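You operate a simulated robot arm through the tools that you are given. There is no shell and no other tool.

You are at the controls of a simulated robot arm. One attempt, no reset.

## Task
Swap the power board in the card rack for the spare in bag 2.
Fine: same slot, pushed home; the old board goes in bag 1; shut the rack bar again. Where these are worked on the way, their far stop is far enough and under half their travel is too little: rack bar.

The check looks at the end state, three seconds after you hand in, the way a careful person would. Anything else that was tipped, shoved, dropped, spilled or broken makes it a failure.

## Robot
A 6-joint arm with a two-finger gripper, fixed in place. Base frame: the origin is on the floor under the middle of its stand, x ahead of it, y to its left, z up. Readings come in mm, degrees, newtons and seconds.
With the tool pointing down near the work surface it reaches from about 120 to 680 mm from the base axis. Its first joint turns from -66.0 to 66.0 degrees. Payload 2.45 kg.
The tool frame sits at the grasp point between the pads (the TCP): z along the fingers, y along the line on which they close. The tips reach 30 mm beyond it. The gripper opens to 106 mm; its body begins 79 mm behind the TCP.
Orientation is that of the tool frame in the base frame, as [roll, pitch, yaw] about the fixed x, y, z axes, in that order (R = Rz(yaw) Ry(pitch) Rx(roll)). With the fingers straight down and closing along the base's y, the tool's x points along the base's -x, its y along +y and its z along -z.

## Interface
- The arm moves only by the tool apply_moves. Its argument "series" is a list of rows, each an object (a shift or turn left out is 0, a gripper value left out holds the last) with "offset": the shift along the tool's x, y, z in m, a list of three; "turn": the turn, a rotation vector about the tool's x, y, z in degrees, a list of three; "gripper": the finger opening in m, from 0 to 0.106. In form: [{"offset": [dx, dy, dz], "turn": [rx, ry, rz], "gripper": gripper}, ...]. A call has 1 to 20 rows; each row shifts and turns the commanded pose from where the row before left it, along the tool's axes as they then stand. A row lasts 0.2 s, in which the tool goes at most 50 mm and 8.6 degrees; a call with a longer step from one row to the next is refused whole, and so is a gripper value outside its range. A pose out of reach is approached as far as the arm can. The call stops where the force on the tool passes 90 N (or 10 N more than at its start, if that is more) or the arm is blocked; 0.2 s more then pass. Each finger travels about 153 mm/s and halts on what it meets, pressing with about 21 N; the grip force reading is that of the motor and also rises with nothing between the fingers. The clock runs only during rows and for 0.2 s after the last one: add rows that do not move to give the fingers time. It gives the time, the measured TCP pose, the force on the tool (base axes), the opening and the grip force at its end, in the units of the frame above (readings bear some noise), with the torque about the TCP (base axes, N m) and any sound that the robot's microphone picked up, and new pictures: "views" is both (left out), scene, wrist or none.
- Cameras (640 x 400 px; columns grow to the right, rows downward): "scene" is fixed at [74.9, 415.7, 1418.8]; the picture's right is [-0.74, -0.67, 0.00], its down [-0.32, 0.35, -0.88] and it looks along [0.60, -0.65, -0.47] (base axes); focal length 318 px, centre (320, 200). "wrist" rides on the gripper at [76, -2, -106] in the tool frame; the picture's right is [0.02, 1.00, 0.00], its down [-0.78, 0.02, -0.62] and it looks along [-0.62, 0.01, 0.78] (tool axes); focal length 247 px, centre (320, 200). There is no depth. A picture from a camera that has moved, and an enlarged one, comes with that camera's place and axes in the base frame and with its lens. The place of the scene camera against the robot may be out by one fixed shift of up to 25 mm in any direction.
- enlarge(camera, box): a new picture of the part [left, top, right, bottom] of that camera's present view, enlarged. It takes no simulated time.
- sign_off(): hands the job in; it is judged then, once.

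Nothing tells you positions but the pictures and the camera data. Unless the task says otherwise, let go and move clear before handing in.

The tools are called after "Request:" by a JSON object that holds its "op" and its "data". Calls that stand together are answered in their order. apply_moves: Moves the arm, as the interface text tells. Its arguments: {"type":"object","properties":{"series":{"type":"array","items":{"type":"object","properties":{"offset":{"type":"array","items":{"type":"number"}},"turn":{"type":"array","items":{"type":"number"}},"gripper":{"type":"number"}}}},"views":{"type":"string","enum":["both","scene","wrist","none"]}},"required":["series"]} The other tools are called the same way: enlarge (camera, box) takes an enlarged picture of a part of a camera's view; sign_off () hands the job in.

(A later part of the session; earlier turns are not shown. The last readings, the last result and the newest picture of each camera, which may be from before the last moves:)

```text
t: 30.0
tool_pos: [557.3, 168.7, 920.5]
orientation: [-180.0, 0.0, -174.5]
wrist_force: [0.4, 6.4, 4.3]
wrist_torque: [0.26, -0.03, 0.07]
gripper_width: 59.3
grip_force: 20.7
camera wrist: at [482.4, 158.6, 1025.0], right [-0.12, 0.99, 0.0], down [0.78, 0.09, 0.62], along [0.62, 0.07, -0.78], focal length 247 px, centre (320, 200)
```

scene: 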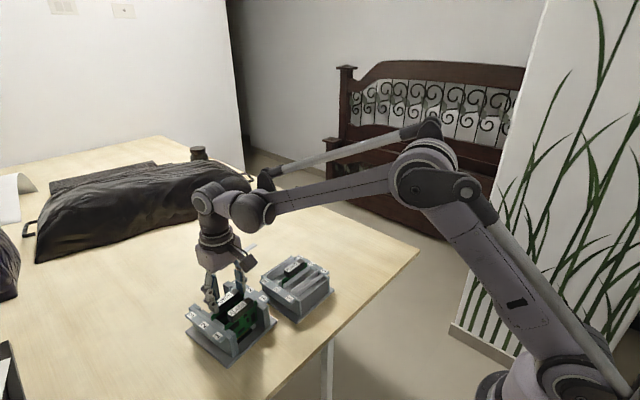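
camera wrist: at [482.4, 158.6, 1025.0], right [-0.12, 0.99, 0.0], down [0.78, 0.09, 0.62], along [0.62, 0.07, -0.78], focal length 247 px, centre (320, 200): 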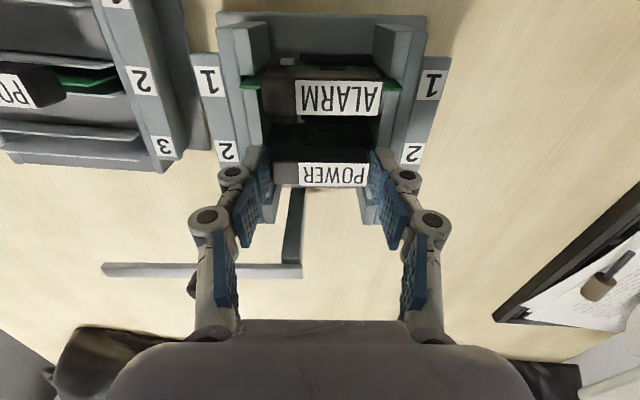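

The handle is gripped at 59 mm. Relieve the small side force and begin lifting slowly while watching the load.

Request:
{"op": "apply_moves", "data": {"series": [{"offset": [0, 0.0008, 0]}, {"offset": [0, 0, -0.002]}, {"offset": [0, 0, -0.003]}, {"offset": [0, 0, -0.005]}], "views": "both"}}

```text
t: 31.0
tool_pos: [555.0, 168.8, 927.7]
orientation: [180.0, 0.0, -174.5]
wrist_force: [0.0, -0.7, -0.8]
wrist_torque: [-0.01, -0.02, 0.01]
gripper_width: 59.3
grip_force: 21.0
camera wrist: at [481.6, 159.2, 1034.2], right [-0.12, 0.99, 0.0], down [0.78, 0.09, 0.62], along [0.62, 0.07, -0.78], focal length 247 px, centre (320, 200)
```

scene: 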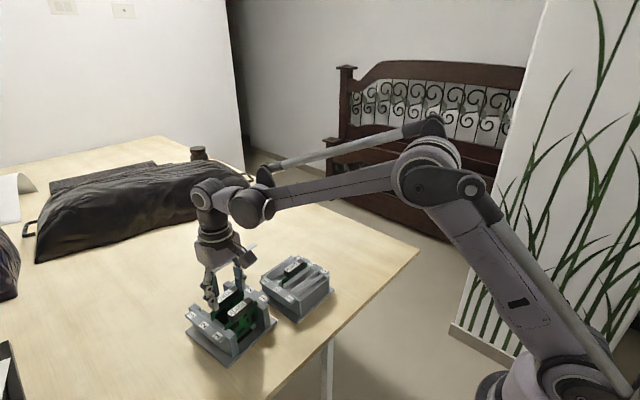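
wrist: 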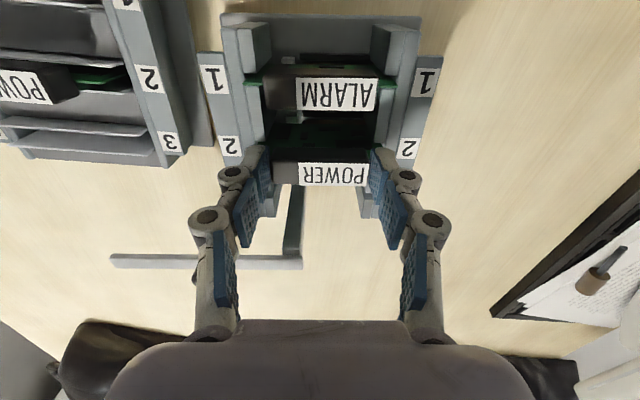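

The board is coming up with the gripper, with low force. Continue straight up clear of the rack.

Request:
{"op": "apply_moves", "data": {"series": [{"offset": [0, 0, -0.01]}, {"offset": [0, 0, -0.012]}, {"offset": [0, 0, -0.015]}, {"offset": [0, 0, -0.015]}, {"offset": [0, 0, -0.015]}, {"offset": [0, 0, -0.02]}, {"offset": [0, 0, -0.02]}, {"offset": [0, 0, -0.02]}, {}], "views": "both"}}

Request:
{"op": "enlarge", "data": {"camera": "scene", "box": [160, 200, 350, 380]}}

Request:
{"op": "enlarge", "data": {"camera": "wrist", "box": [160, 40, 440, 230]}}

```text
t: 33.0
tool_pos: [557.6, 168.9, 1055.6]
orientation: [-179.9, 0.0, -174.6]
wrist_force: [0.3, 0.8, -0.7]
wrist_torque: [0.02, -0.04, 0.02]
gripper_width: 59.0
grip_force: 20.6
camera wrist: at [482.8, 159.5, 1161.8], right [-0.12, 0.99, 0.0], down [0.78, 0.09, 0.62], along [0.62, 0.07, -0.78], focal length 247 px, centre (320, 200)
```

scene: 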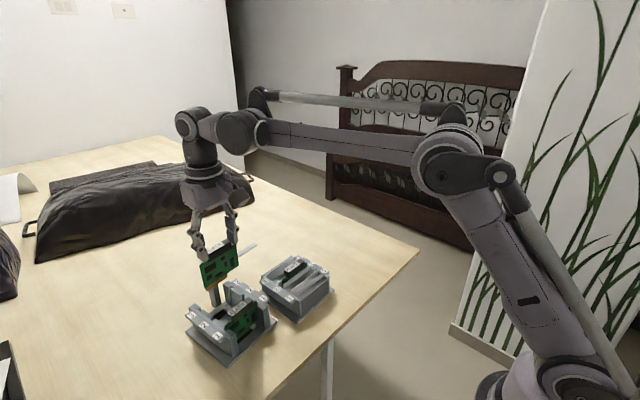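
wrist: 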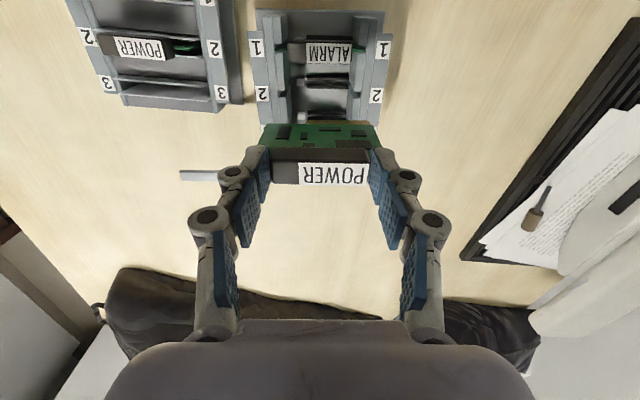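

```text
2.22 times, centred on (255, 290) of scene
camera zoom: at [74.9, 415.7, 1418.8], right [-0.74, -0.67, 0.0], down [-0.32, 0.35, -0.88], along [0.6, -0.65, -0.47], focal length 707 px, centre (464, 0)
```

zoom: 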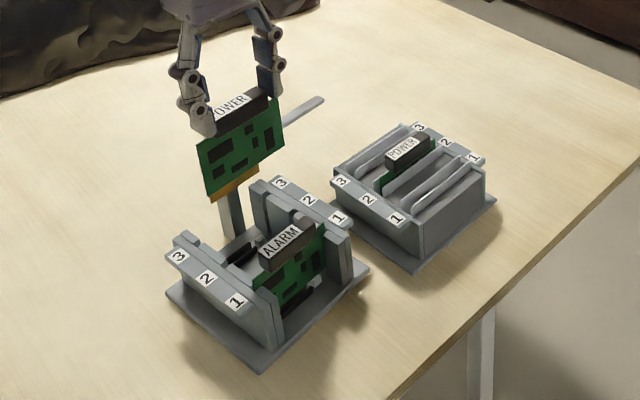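

```text
2.11 times, centred on (300, 135) of wrist
camera zoom: at [482.8, 159.5, 1161.8], right [-0.12, 0.99, 0.0], down [0.78, 0.09, 0.62], along [0.62, 0.07, -0.78], focal length 520 px, centre (362, 337)
```

zoom: 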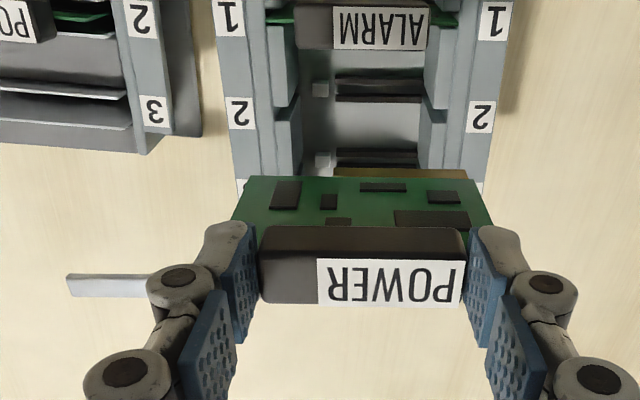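

The old board is out and clear. I'll move to a vantage point where the bag holder is visible beside the held board, to measure bag 1 precisely.

Request:
{"op": "apply_moves", "data": {"series": [{"offset": [0.0212, -0.0178, 0]}, {"offset": [0.0212, -0.0178, 0]}, {"offset": [0.0212, -0.0178, 0]}, {"offset": [0.0212, -0.0178, 0]}, {"turn": [0, 0, 5.4]}, {}], "views": "wrist"}}

Request:
{"op": "enlarge", "data": {"camera": "wrist", "box": [100, 20, 300, 180]}}

Request:
{"op": "enlarge", "data": {"camera": "scene", "box": [250, 240, 345, 330]}}

```text
t: 34.4
tool_pos: [478.8, 88.5, 1055.6]
orientation: [-179.9, 0.0, -179.9]
wrist_force: [0.4, 0.5, -0.1]
wrist_torque: [0.0, 0.0, -0.01]
gripper_width: 59.3
grip_force: 20.7
camera wrist: at [403.8, 85.9, 1161.8], right [-0.02, 1.0, 0.0], down [0.78, 0.02, 0.62], along [0.62, 0.01, -0.78], focal length 247 px, centre (320, 200)
```

wrist: 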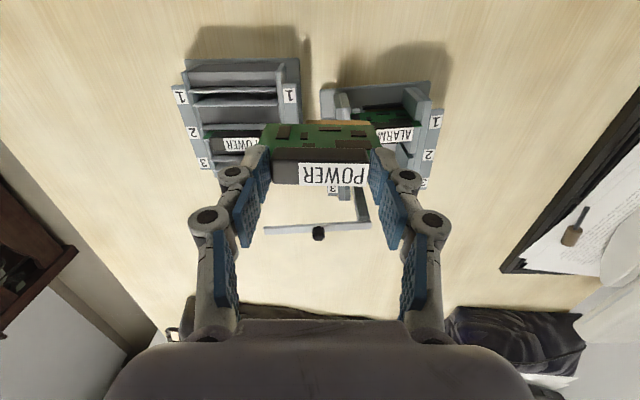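

```text
2.50 times, centred on (200, 100) of wrist
camera zoom: at [403.8, 85.9, 1161.8], right [-0.02, 1.0, 0.0], down [0.78, 0.02, 0.62], along [0.62, 0.01, -0.78], focal length 617 px, centre (620, 450)
```

zoom: 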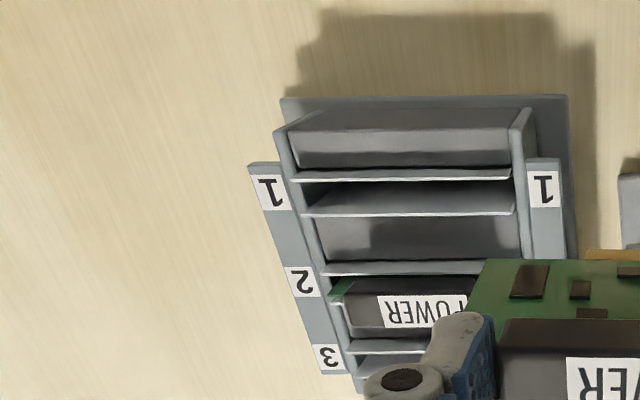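

```text
4.44 times, centred on (298, 285) of scene
camera zoom: at [74.9, 415.7, 1418.8], right [-0.74, -0.67, 0.0], down [-0.32, 0.35, -0.88], along [0.6, -0.65, -0.47], focal length 1413 px, centre (420, -178)
```

zoom: 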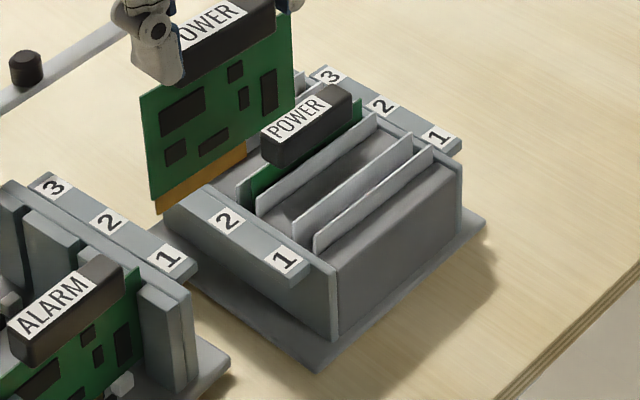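

Bag holder: labels at z≈857, bag 1 centre about (491, -15), plate tops z≈855, nearly unrotated (≈0.9°); the spare's handle is at about (536, -16), top z≈895. I'll carry the old board over bag 1 and check alignment.

Request:
{"op": "apply_moves", "data": {"series": [{"offset": [-0.003, -0.0345, 0]}, {"offset": [-0.003, -0.0345, 0]}, {"offset": [-0.003, -0.0345, 0], "turn": [0, 0, -0.8]}, {"offset": [0, 0, 0.005]}, {}], "views": "both"}}

Request:
{"op": "enlarge", "data": {"camera": "wrist", "box": [220, 40, 420, 190]}}

Request:
{"op": "enlarge", "data": {"camera": "scene", "box": [220, 210, 350, 330]}}

```text
t: 35.6
tool_pos: [488.3, -13.6, 1049.2]
orientation: [-180.0, 0.0, -179.1]
wrist_force: [-0.9, 0.3, -0.7]
wrist_torque: [0.0, 0.0, -0.02]
gripper_width: 59.1
grip_force: 20.7
camera wrist: at [413.6, -17.3, 1156.2], right [-0.04, 1.0, 0.0], down [0.78, 0.03, 0.62], along [0.62, 0.02, -0.78], focal length 247 px, centre (320, 200)
```

scene: 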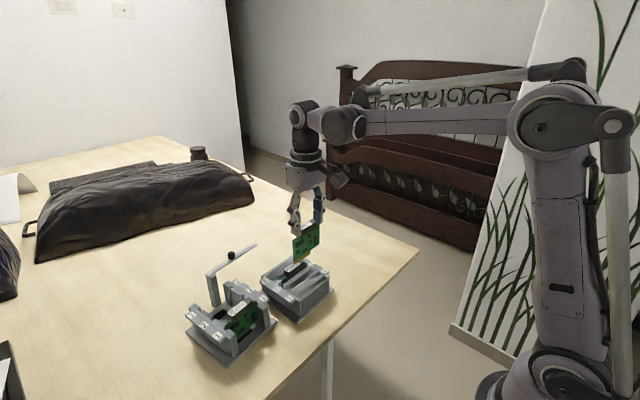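
wrist: 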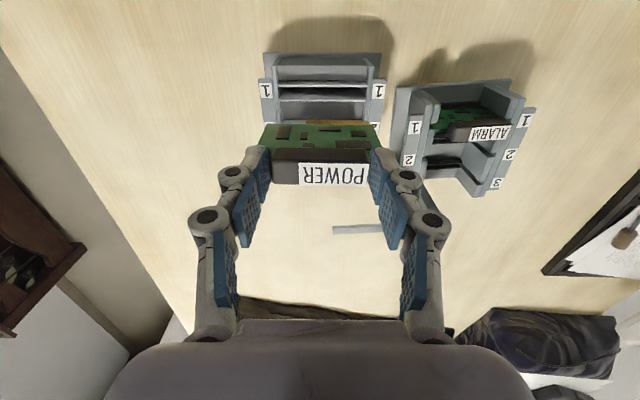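

```text
2.67 times, centred on (320, 115) of wrist
camera zoom: at [413.6, -17.3, 1156.2], right [-0.04, 1.0, 0.0], down [0.78, 0.03, 0.62], along [0.62, 0.02, -0.78], focal length 659 px, centre (320, 427)
```

zoom: 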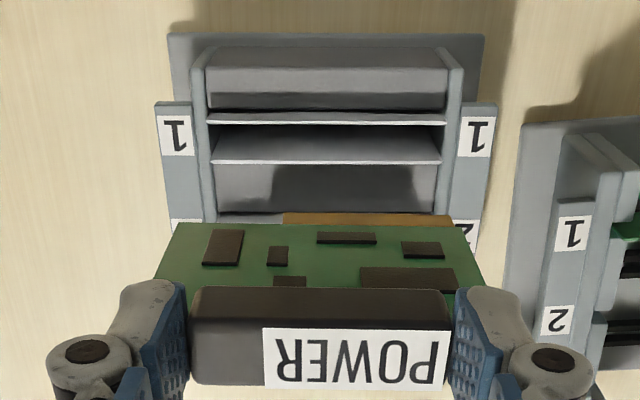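

```text
3.33 times, centred on (285, 270) of scene
camera zoom: at [75.0, 415.7, 1418.8], right [-0.74, -0.67, 0.0], down [-0.32, 0.35, -0.88], along [0.6, -0.65, -0.47], focal length 1060 px, centre (437, -33)
```

zoom: 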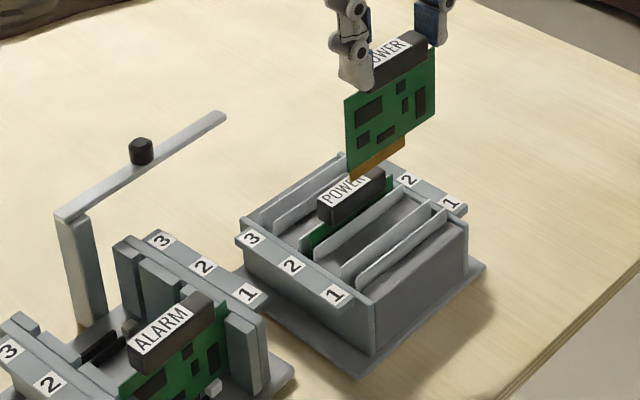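

Board plane and pocket 1 line up in x; play in y is only about ±3 mm, so I'll check the edges at higher zoom.

Request:
{"op": "enlarge", "data": {"camera": "wrist", "box": [260, 60, 320, 140]}}

Request:
{"op": "enlarge", "data": {"camera": "wrist", "box": [330, 60, 390, 140]}}

```text
5.00 times, centred on (290, 100) of wrist
camera zoom: at [413.6, -17.3, 1156.2], right [-0.04, 1.0, 0.0], down [0.78, 0.03, 0.62], along [0.62, 0.02, -0.78], focal length 1235 px, centre (470, 700)
```

zoom: 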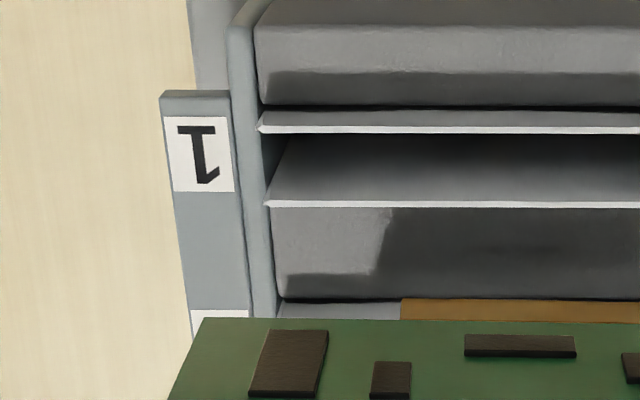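

```text
5.00 times, centred on (360, 100) of wrist
camera zoom: at [413.6, -17.3, 1156.2], right [-0.04, 1.0, 0.0], down [0.78, 0.03, 0.62], along [0.62, 0.02, -0.78], focal length 1235 px, centre (120, 700)
```

zoom: 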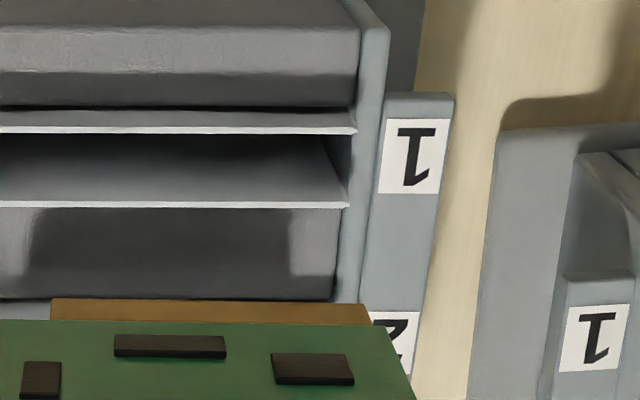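

Shift +2.5 mm in y and +1 mm in x, then descend to just above the pocket and recheck.

Request:
{"op": "apply_moves", "data": {"series": [{"offset": [-0.001, 0.0025, 0]}, {"offset": [0, 0, 0.025]}, {"offset": [0, 0, 0.025]}, {"offset": [0, 0, 0.022]}, {}], "views": "both"}}

Request:
{"op": "enlarge", "data": {"camera": "wrist", "box": [240, 60, 400, 180]}}

Request:
{"op": "enlarge", "data": {"camera": "scene", "box": [250, 220, 350, 330]}}

```text
t: 36.8
tool_pos: [491.3, -10.3, 979.0]
orientation: [-180.0, 0.0, -179.0]
wrist_force: [0.5, 1.0, -0.4]
wrist_torque: [-0.03, -0.01, 0.02]
gripper_width: 59.0
grip_force: 21.2
camera wrist: at [415.1, -14.3, 1084.5], right [-0.04, 1.0, 0.0], down [0.78, 0.03, 0.62], along [0.62, 0.02, -0.78], focal length 247 px, centre (320, 200)
```

scene: 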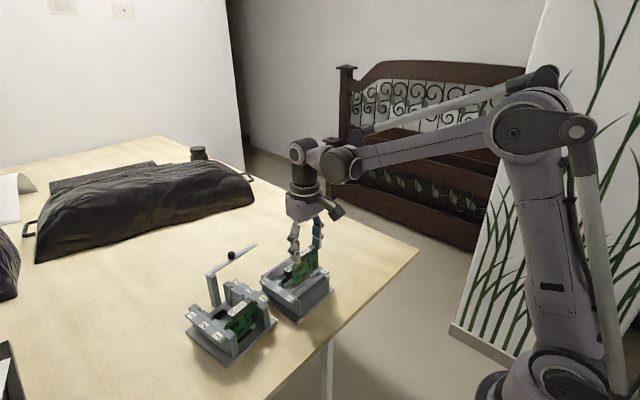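
wrist: 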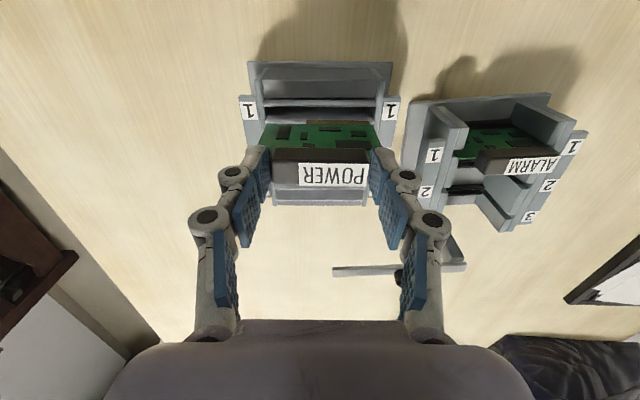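

```text
3.33 times, centred on (320, 120) of wrist
camera zoom: at [415.1, -14.3, 1084.5], right [-0.04, 1.0, 0.0], down [0.78, 0.03, 0.62], along [0.62, 0.02, -0.78], focal length 823 px, centre (320, 467)
```

zoom: 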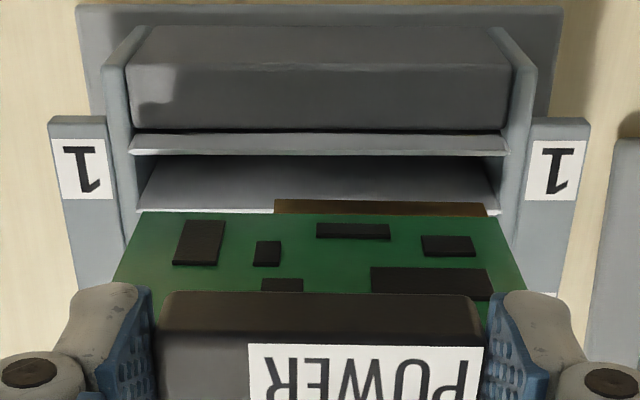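

```text
3.64 times, centred on (300, 275) of scene
camera zoom: at [74.9, 415.7, 1418.8], right [-0.74, -0.67, 0.0], down [-0.32, 0.35, -0.88], along [0.6, -0.65, -0.47], focal length 1156 px, centre (393, -73)
```

zoom: 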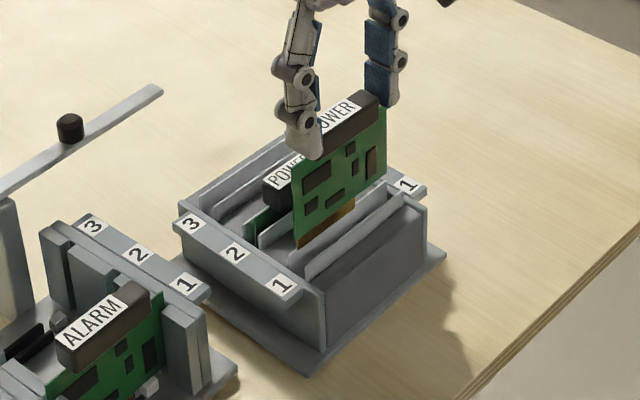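

Board edge sits centred between the plates of bag 1. Lower it into the pocket in stages.

Request:
{"op": "apply_moves", "data": {"series": [{"offset": [0, -0.001, 0.012]}, {"offset": [0, 0, 0.01]}, {"offset": [0, 0, 0.01]}, {"offset": [0, 0, 0.01]}], "views": "both"}}

Request:
{"op": "enlarge", "data": {"camera": "wrist", "box": [240, 60, 400, 180]}}

Request:
{"op": "enlarge", "data": {"camera": "scene", "box": [250, 220, 350, 330]}}

```text
t: 37.8
tool_pos: [489.7, -13.1, 937.1]
orientation: [-180.0, 0.0, -179.1]
wrist_force: [-1.6, -0.2, -0.2]
wrist_torque: [-0.03, 0.09, 0.05]
gripper_width: 59.3
grip_force: 20.5
camera wrist: at [414.0, -15.4, 1042.1], right [-0.04, 1.0, 0.0], down [0.78, 0.03, 0.62], along [0.62, 0.02, -0.78], focal length 247 px, centre (320, 200)
```

scene: 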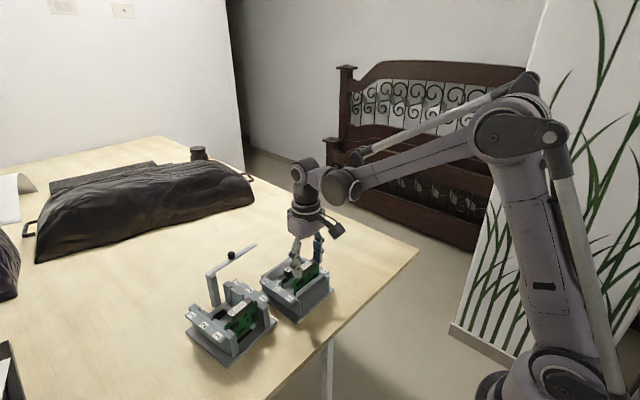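
wrist: 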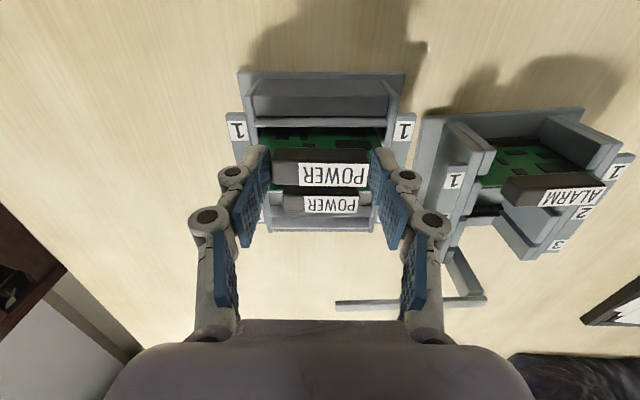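

```text
3.33 times, centred on (320, 120) of wrist
camera zoom: at [414.0, -15.4, 1042.1], right [-0.04, 1.0, 0.0], down [0.78, 0.03, 0.62], along [0.62, 0.02, -0.78], focal length 823 px, centre (320, 467)
```

zoom: 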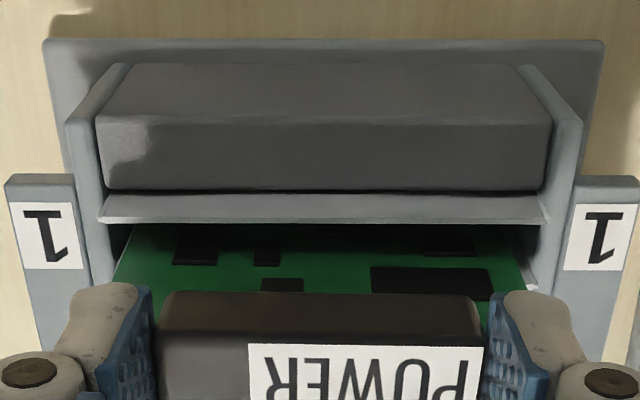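

```text
3.64 times, centred on (300, 275) of scene
camera zoom: at [74.9, 415.7, 1418.8], right [-0.74, -0.67, 0.0], down [-0.32, 0.35, -0.88], along [0.6, -0.65, -0.47], focal length 1156 px, centre (393, -73)
```

zoom: 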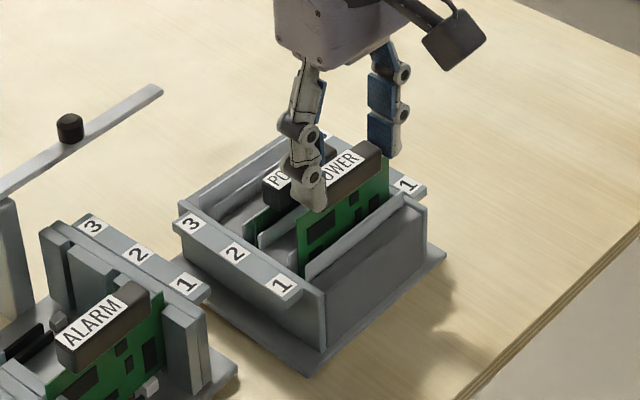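

The board is sliding into bag 1 freely. Continue down in smaller steps until it rests.

Request:
{"op": "apply_moves", "data": {"series": [{"offset": [0, 0, 0.008]}, {"offset": [0, 0, 0.008]}, {"offset": [0, 0, 0.005]}], "views": "wrist"}}

```text
t: 38.6
tool_pos: [489.2, -12.2, 914.7]
orientation: [-180.0, 0.0, -179.1]
wrist_force: [-0.3, 0.1, 0.5]
wrist_torque: [0.04, 0.07, 0.05]
gripper_width: 59.1
grip_force: 21.0
camera wrist: at [413.9, -15.6, 1021.3], right [-0.04, 1.0, 0.0], down [0.78, 0.03, 0.62], along [0.62, 0.02, -0.78], focal length 247 px, centre (320, 200)
```

wrist: 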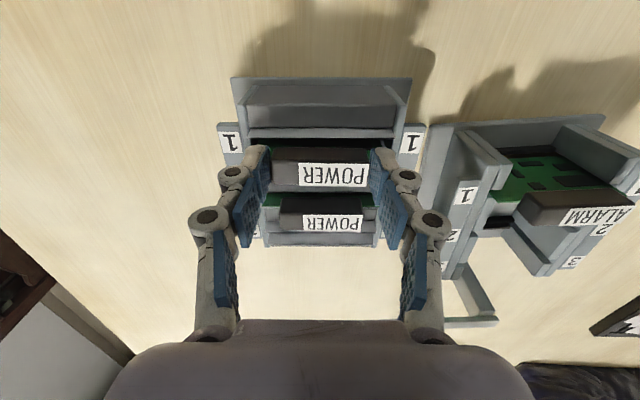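

Request:
{"op": "apply_moves", "data": {"series": [{"offset": [0, 0, 0.002]}, {"offset": [0, 0, 0.002]}, {"offset": [0, 0, 0.002]}], "views": "both"}}

Request:
{"op": "enlarge", "data": {"camera": "scene", "box": [250, 220, 350, 330]}}

```text
t: 39.4
tool_pos: [490.8, -11.6, 911.5]
orientation: [-180.0, 0.0, -179.0]
wrist_force: [-0.4, -0.2, 13.6]
wrist_torque: [0.01, -0.04, 0.08]
gripper_width: 59.4
grip_force: 20.8
camera wrist: at [414.4, -15.6, 1016.0], right [-0.04, 1.0, 0.0], down [0.78, 0.03, 0.62], along [0.62, 0.02, -0.78], focal length 247 px, centre (320, 200)
```

scene: 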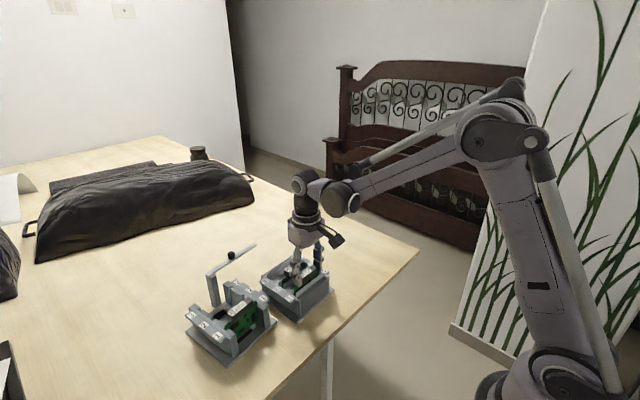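
wrist: 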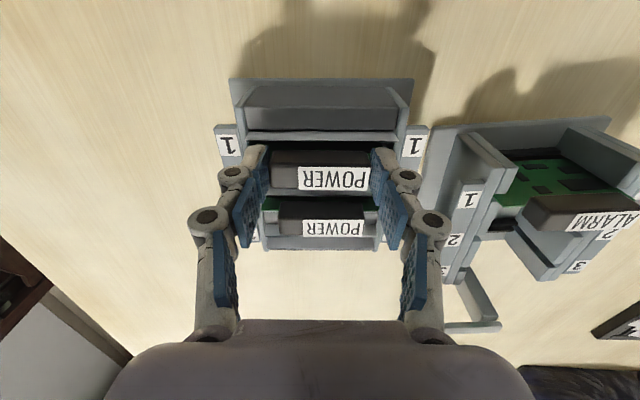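

```text
3.64 times, centred on (300, 275) of scene
camera zoom: at [74.7, 415.7, 1418.8], right [-0.74, -0.67, 0.0], down [-0.32, 0.35, -0.88], along [0.6, -0.65, -0.47], focal length 1156 px, centre (393, -73)
```

zoom: 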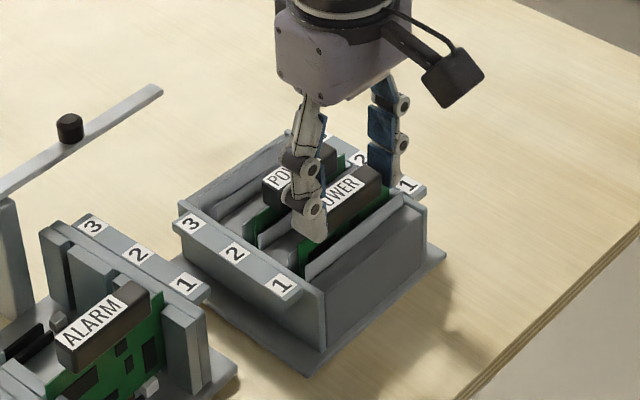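

It rests on the pocket floor (13 N up). Release and lift.

Request:
{"op": "apply_moves", "data": {"series": [{"offset": [0, 0, -0.002]}, {"gripper": 0.07}, {"gripper": 0.085}, {"offset": [0, 0, -0.02]}, {"offset": [0, 0, -0.03]}, {"offset": [0, 0, -0.03]}, {}], "views": "both"}}

Request:
{"op": "enlarge", "data": {"camera": "wrist", "box": [220, 60, 420, 210]}}

Request:
{"op": "enlarge", "data": {"camera": "scene", "box": [250, 220, 350, 330]}}

```text
t: 41.0
tool_pos: [489.0, -11.4, 991.5]
orientation: [179.9, 0.0, -179.2]
wrist_force: [0.3, 0.8, -1.2]
wrist_torque: [0.0, -0.02, -0.01]
gripper_width: 85.0
grip_force: 0.1
camera wrist: at [414.5, -14.7, 1097.8], right [-0.04, 1.0, 0.0], down [0.78, 0.03, 0.62], along [0.62, 0.02, -0.78], focal length 247 px, centre (320, 200)
```

scene: 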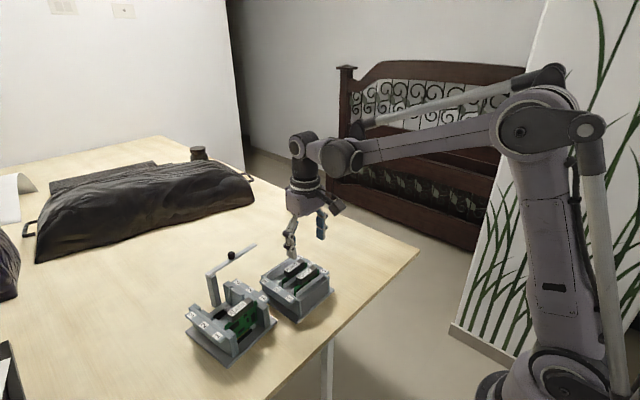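
wrist: 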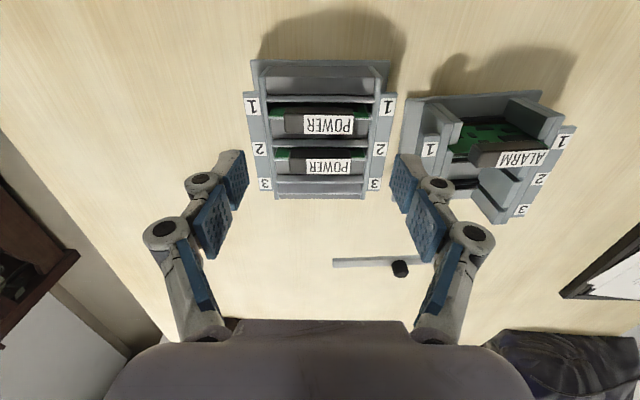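

```text
2.67 times, centred on (320, 135) of wrist
camera zoom: at [414.5, -14.7, 1097.8], right [-0.04, 1.0, 0.0], down [0.78, 0.03, 0.62], along [0.62, 0.02, -0.78], focal length 659 px, centre (320, 373)
```

zoom: 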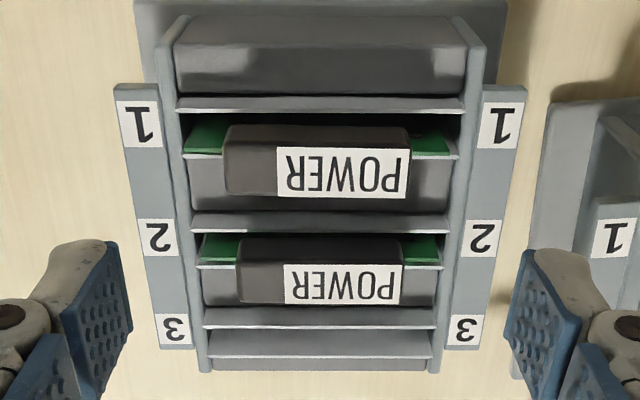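

```text
3.64 times, centred on (300, 275) of scene
camera zoom: at [74.9, 415.7, 1418.8], right [-0.74, -0.67, 0.0], down [-0.32, 0.35, -0.88], along [0.6, -0.65, -0.47], focal length 1156 px, centre (393, -73)
```

zoom: 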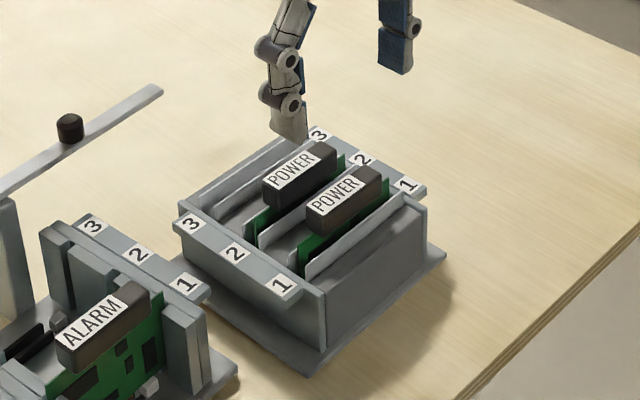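

Old board sits in bag 1, matching the spare in bag 2. Next I'll move above the spare's handle (≈534, -11) and align.

Request:
{"op": "apply_moves", "data": {"series": [{"offset": [-0.0225, -0.0004, 0]}, {"offset": [-0.0225, -0.0004, 0]}, {"offset": [0, 0, 0.033]}, {"offset": [0, 0, 0.033]}, {}], "views": "both"}}

Request:
{"op": "enlarge", "data": {"camera": "wrist", "box": [200, 60, 440, 210]}}

```text
t: 42.2
tool_pos: [534.0, -10.5, 926.8]
orientation: [-180.0, 0.0, -179.0]
wrist_force: [0.2, -0.6, -0.5]
wrist_torque: [-0.02, -0.02, 0.01]
gripper_width: 84.9
grip_force: 0.0
camera wrist: at [458.8, -14.8, 1032.4], right [-0.04, 1.0, 0.0], down [0.78, 0.03, 0.62], along [0.62, 0.02, -0.78], focal length 247 px, centre (320, 200)
```

scene: 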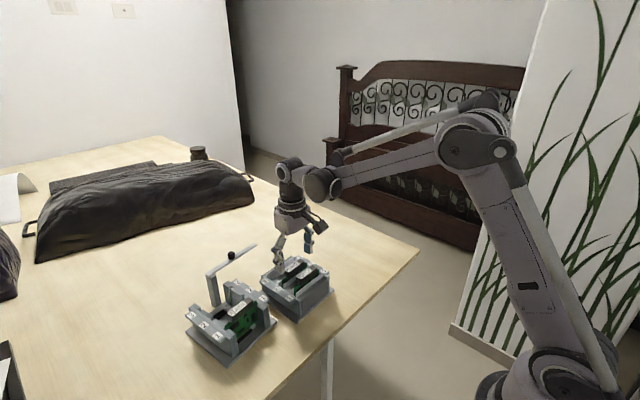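
wrist: 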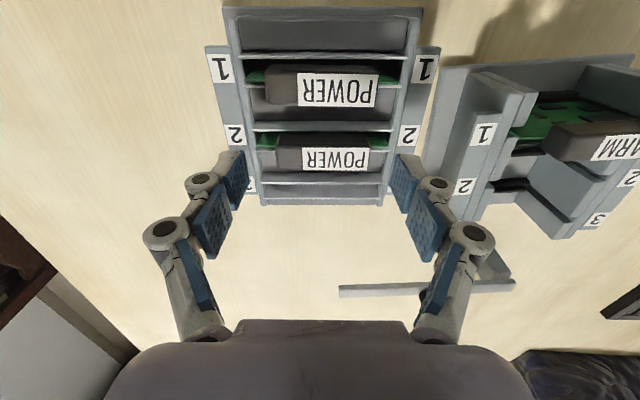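

```text
2.67 times, centred on (320, 135) of wrist
camera zoom: at [458.8, -14.8, 1032.4], right [-0.04, 1.0, 0.0], down [0.78, 0.03, 0.62], along [0.62, 0.02, -0.78], focal length 659 px, centre (320, 373)
```

zoom: 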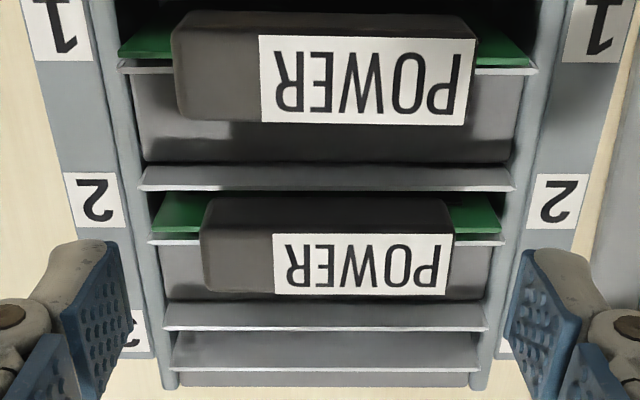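

Well centred (≈1 mm correction). Descend and grip the spare's handle the same way.

Request:
{"op": "apply_moves", "data": {"series": [{"offset": [0.0005, 0.001, 0.008]}, {"offset": [0, 0, 0.0085]}, {"gripper": 0.07}, {"gripper": 0.062}, {"gripper": 0.054}, {"gripper": 0.04}, {"gripper": 0.03}], "views": "both"}}

Request:
{"op": "enlarge", "data": {"camera": "wrist", "box": [200, 60, 440, 210]}}

```text
t: 43.8
tool_pos: [536.0, -11.0, 909.7]
orientation: [179.9, 0.0, -179.1]
wrist_force: [0.3, 1.0, 0.8]
wrist_torque: [0.05, -0.03, -0.01]
gripper_width: 59.2
grip_force: 21.3
camera wrist: at [458.9, -13.9, 1015.6], right [-0.04, 1.0, 0.0], down [0.78, 0.03, 0.62], along [0.62, 0.02, -0.78], focal length 247 px, centre (320, 200)
```

scene: 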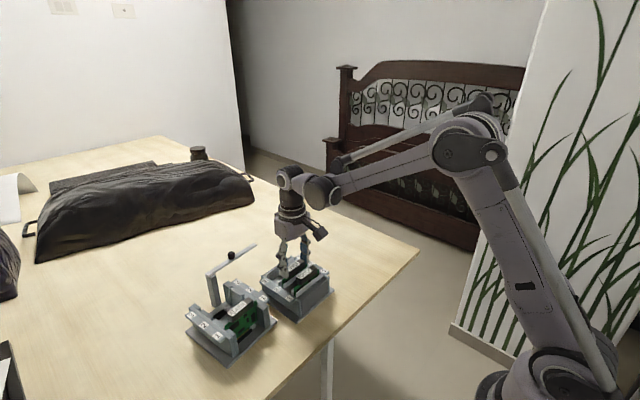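
wrist: 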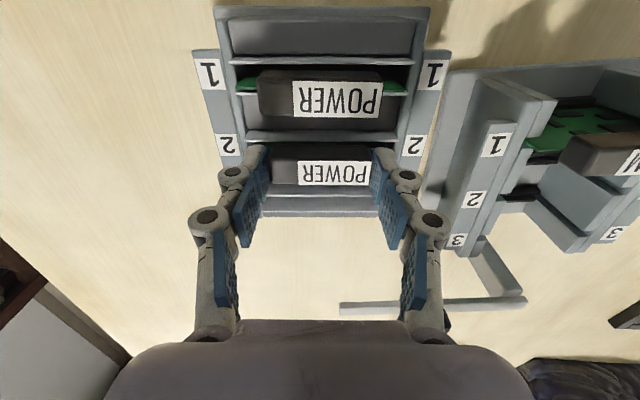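

```text
2.67 times, centred on (320, 135) of wrist
camera zoom: at [458.9, -13.9, 1015.6], right [-0.04, 1.0, 0.0], down [0.78, 0.03, 0.62], along [0.62, 0.02, -0.78], focal length 659 px, centre (320, 373)
```

zoom: 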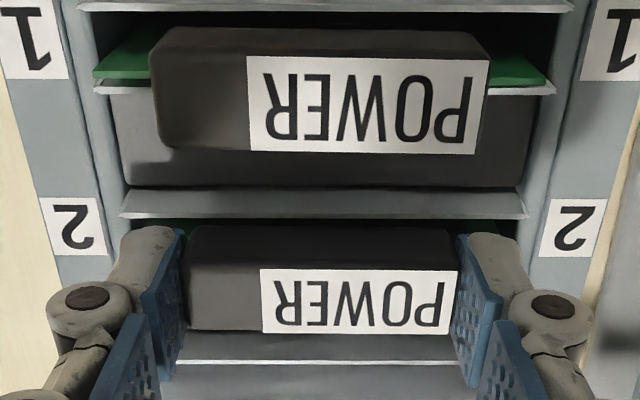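

Spare gripped (59 mm). Lift it straight out.

Request:
{"op": "apply_moves", "data": {"series": [{"offset": [0, 0, -0.004]}, {"offset": [0, 0, -0.008]}, {"offset": [0, 0, -0.012]}, {"offset": [0, 0, -0.016]}, {"offset": [0, 0, -0.02]}, {"offset": [0, 0, -0.02]}, {"offset": [0, 0, -0.02]}, {"offset": [0, 0, -0.02]}, {"offset": [0, 0, -0.02]}, {}], "views": "both"}}

Request:
{"op": "enlarge", "data": {"camera": "scene", "box": [170, 200, 350, 380]}}

Request:
{"op": "enlarge", "data": {"camera": "wrist", "box": [200, 60, 440, 210]}}

```text
t: 46.0
tool_pos: [534.7, -11.9, 1051.1]
orientation: [179.9, 0.0, -179.1]
wrist_force: [0.9, -0.4, -0.3]
wrist_torque: [-0.01, -0.02, 0.01]
gripper_width: 59.1
grip_force: 20.4
camera wrist: at [459.0, -15.1, 1156.2], right [-0.04, 1.0, 0.0], down [0.78, 0.03, 0.62], along [0.62, 0.02, -0.78], focal length 247 px, centre (320, 200)
```

scene: 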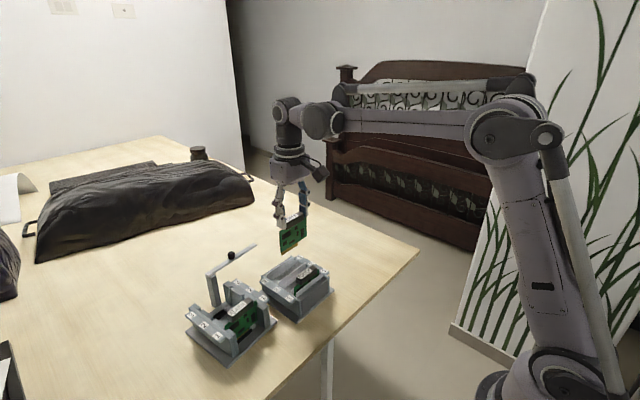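
wrist: 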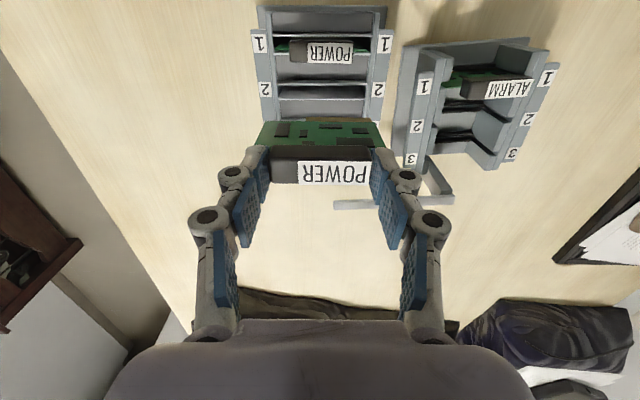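

```text
2.22 times, centred on (260, 290) of scene
camera zoom: at [74.9, 415.7, 1418.8], right [-0.74, -0.67, 0.0], down [-0.32, 0.35, -0.88], along [0.6, -0.65, -0.47], focal length 707 px, centre (453, 0)
```

zoom: 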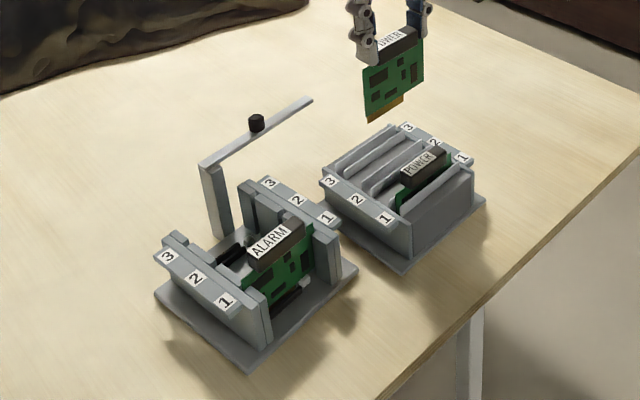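

```text
2.67 times, centred on (320, 135) of wrist
camera zoom: at [459.0, -15.1, 1156.2], right [-0.04, 1.0, 0.0], down [0.78, 0.03, 0.62], along [0.62, 0.02, -0.78], focal length 659 px, centre (320, 373)
```

zoom: 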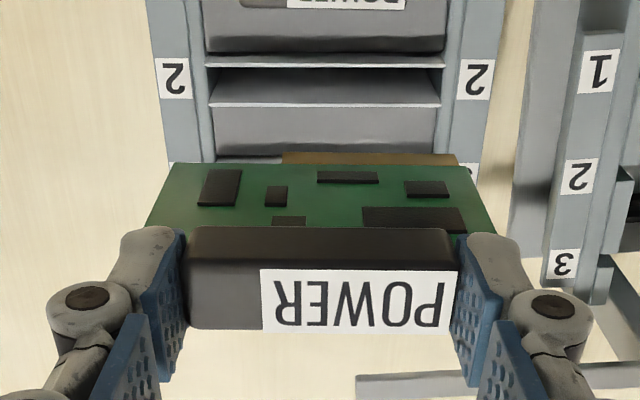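

The spare is out, identical layout (gold tab on the +y side). Carry it over to the rack above slot 2 and turn to the rack's yaw.

Request:
{"op": "apply_moves", "data": {"series": [{"offset": [-0.0049, 0.036, 0]}, {"offset": [-0.0049, 0.036, 0]}, {"offset": [-0.0049, 0.036, 0]}, {"offset": [-0.0049, 0.036, 0]}, {"offset": [-0.0049, 0.036, 0]}, {"turn": [0, 0, -4.7]}, {}, {}], "views": "both"}}

Request:
{"op": "enlarge", "data": {"camera": "wrist", "box": [240, 40, 400, 160]}}

Request:
{"op": "enlarge", "data": {"camera": "wrist", "box": [260, 70, 320, 130]}}

Request:
{"op": "enlarge", "data": {"camera": "wrist", "box": [330, 70, 390, 130]}}

```text
t: 47.8
tool_pos: [553.7, 168.2, 1049.9]
orientation: [180.0, 0.0, -174.4]
wrist_force: [0.4, 0.1, -1.0]
wrist_torque: [-0.01, 0.04, 0.0]
gripper_width: 59.4
grip_force: 21.3
camera wrist: at [478.6, 159.1, 1155.1], right [-0.12, 0.99, 0.0], down [0.78, 0.09, 0.62], along [0.62, 0.07, -0.78], focal length 247 px, centre (320, 200)
```

scene: 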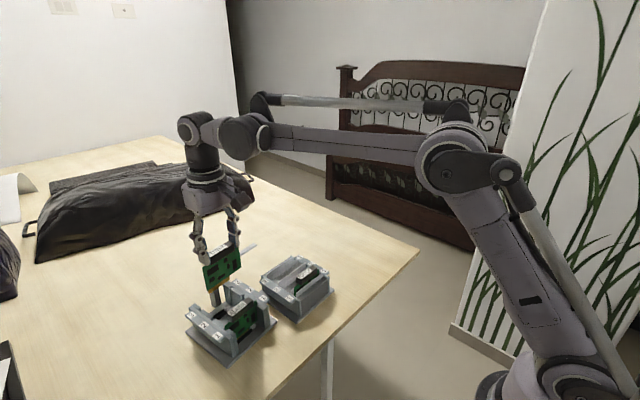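
wrist: 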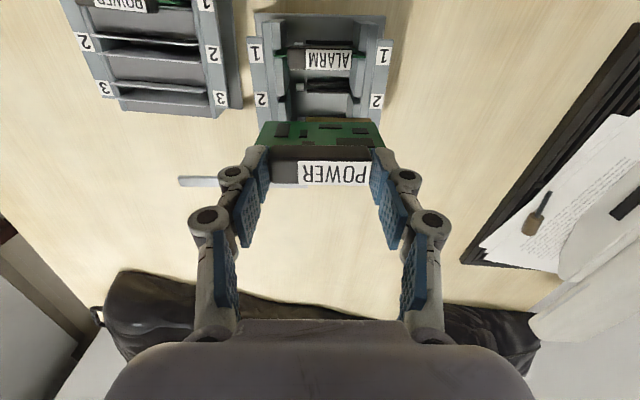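

```text
3.33 times, centred on (320, 100) of wrist
camera zoom: at [478.6, 159.1, 1155.1], right [-0.12, 0.99, 0.0], down [0.78, 0.09, 0.62], along [0.62, 0.07, -0.78], focal length 823 px, centre (320, 533)
```

zoom: 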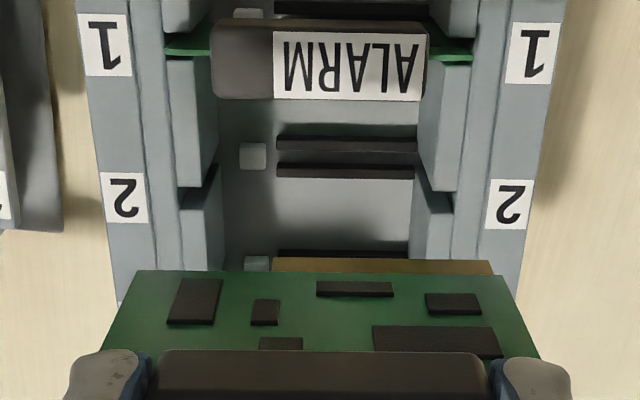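

```text
6.67 times, centred on (290, 100) of wrist
camera zoom: at [478.6, 159.1, 1155.1], right [-0.12, 0.99, 0.0], down [0.78, 0.09, 0.62], along [0.62, 0.07, -0.78], focal length 1646 px, centre (520, 867)
```

zoom: 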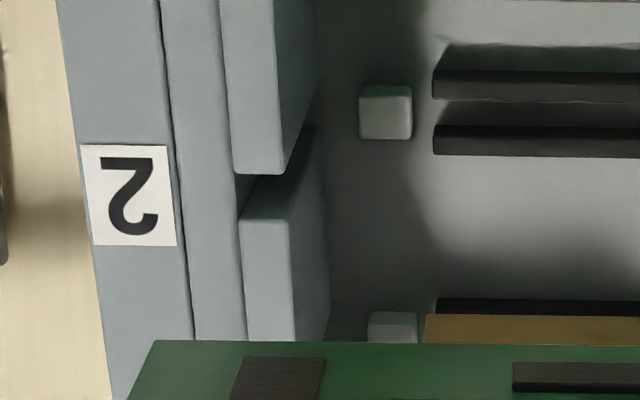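

```text
6.67 times, centred on (360, 100) of wrist
camera zoom: at [478.6, 159.1, 1155.1], right [-0.12, 0.99, 0.0], down [0.78, 0.09, 0.62], along [0.62, 0.07, -0.78], focal length 1646 px, centre (53, 867)
```

zoom: 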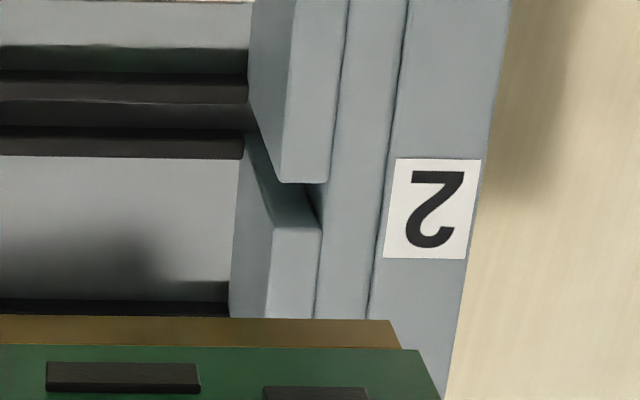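

Laterally the board matches the channel; in x it needs roughly 4–7 mm more toward slot 2. I'll shift 5 mm and descend part-way to reduce parallax before refining.

Request:
{"op": "apply_moves", "data": {"series": [{"offset": [-0.005, 0, 0]}, {"offset": [0, 0, 0.015]}, {"offset": [0, 0, 0.015]}, {"offset": [0, 0, 0.012]}, {}, {}], "views": "both"}}

Request:
{"op": "enlarge", "data": {"camera": "wrist", "box": [250, 70, 320, 140]}}

Request:
{"op": "enlarge", "data": {"camera": "wrist", "box": [325, 70, 395, 140]}}

Request:
{"op": "enlarge", "data": {"camera": "scene", "box": [180, 240, 290, 350]}}

```text
t: 49.2
tool_pos: [560.6, 170.1, 1007.0]
orientation: [179.9, 0.0, -174.4]
wrist_force: [-0.2, -0.4, -0.7]
wrist_torque: [0.03, -0.01, 0.02]
gripper_width: 59.4
grip_force: 20.5
camera wrist: at [486.1, 160.4, 1112.7], right [-0.12, 0.99, 0.0], down [0.78, 0.09, 0.62], along [0.62, 0.07, -0.78], focal length 247 px, centre (320, 200)
```

scene: 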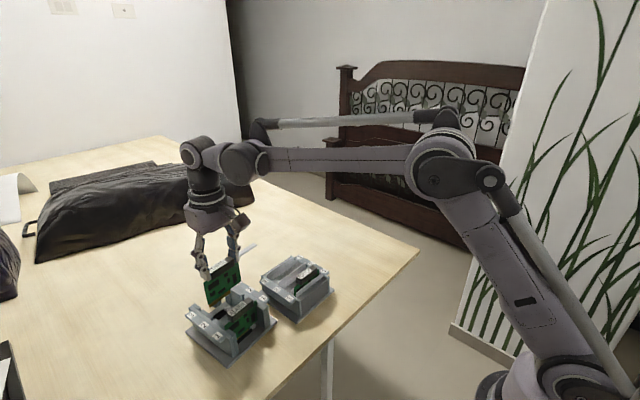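
wrist: 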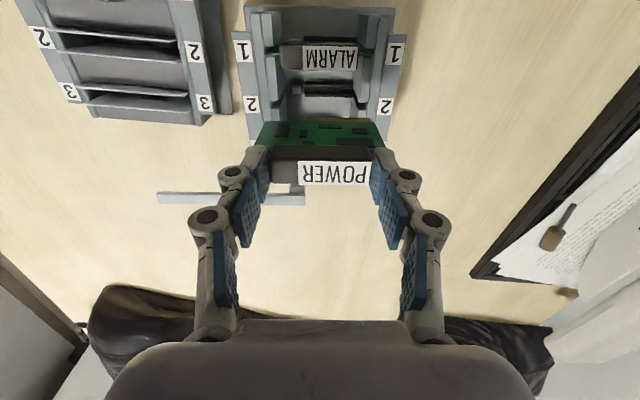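

```text
5.71 times, centred on (285, 105) of wrist
camera zoom: at [486.1, 160.4, 1112.7], right [-0.12, 0.99, 0.0], down [0.78, 0.09, 0.62], along [0.62, 0.07, -0.78], focal length 1411 px, centre (520, 743)
```

zoom: 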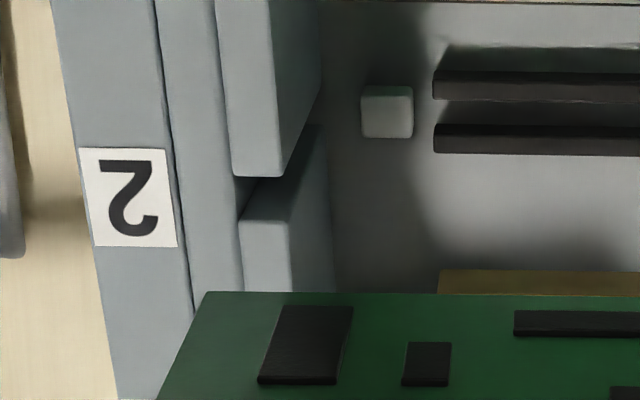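

```text
5.71 times, centred on (360, 105) of wrist
camera zoom: at [486.1, 160.4, 1112.7], right [-0.12, 0.99, 0.0], down [0.78, 0.09, 0.62], along [0.62, 0.07, -0.78], focal length 1411 px, centre (91, 743)
```

zoom: 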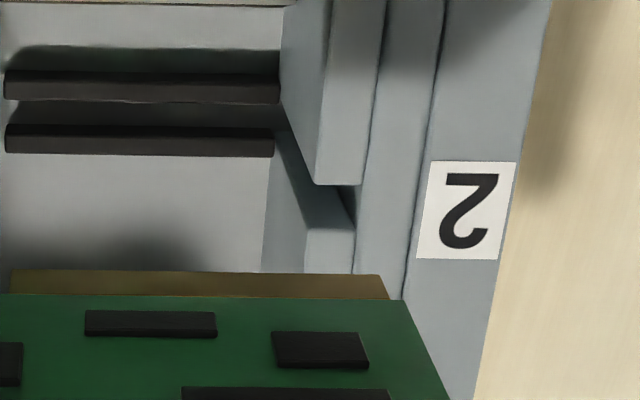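

```text
3.64 times, centred on (235, 295) of scene
camera zoom: at [74.9, 415.7, 1418.8], right [-0.74, -0.67, 0.0], down [-0.32, 0.35, -0.88], along [0.6, -0.65, -0.47], focal length 1156 px, centre (629, -146)
```

zoom: 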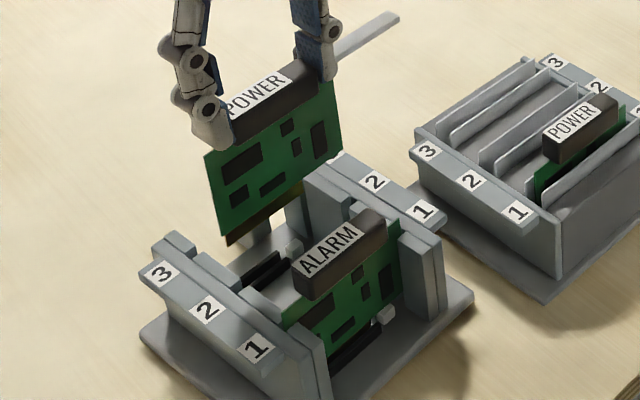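

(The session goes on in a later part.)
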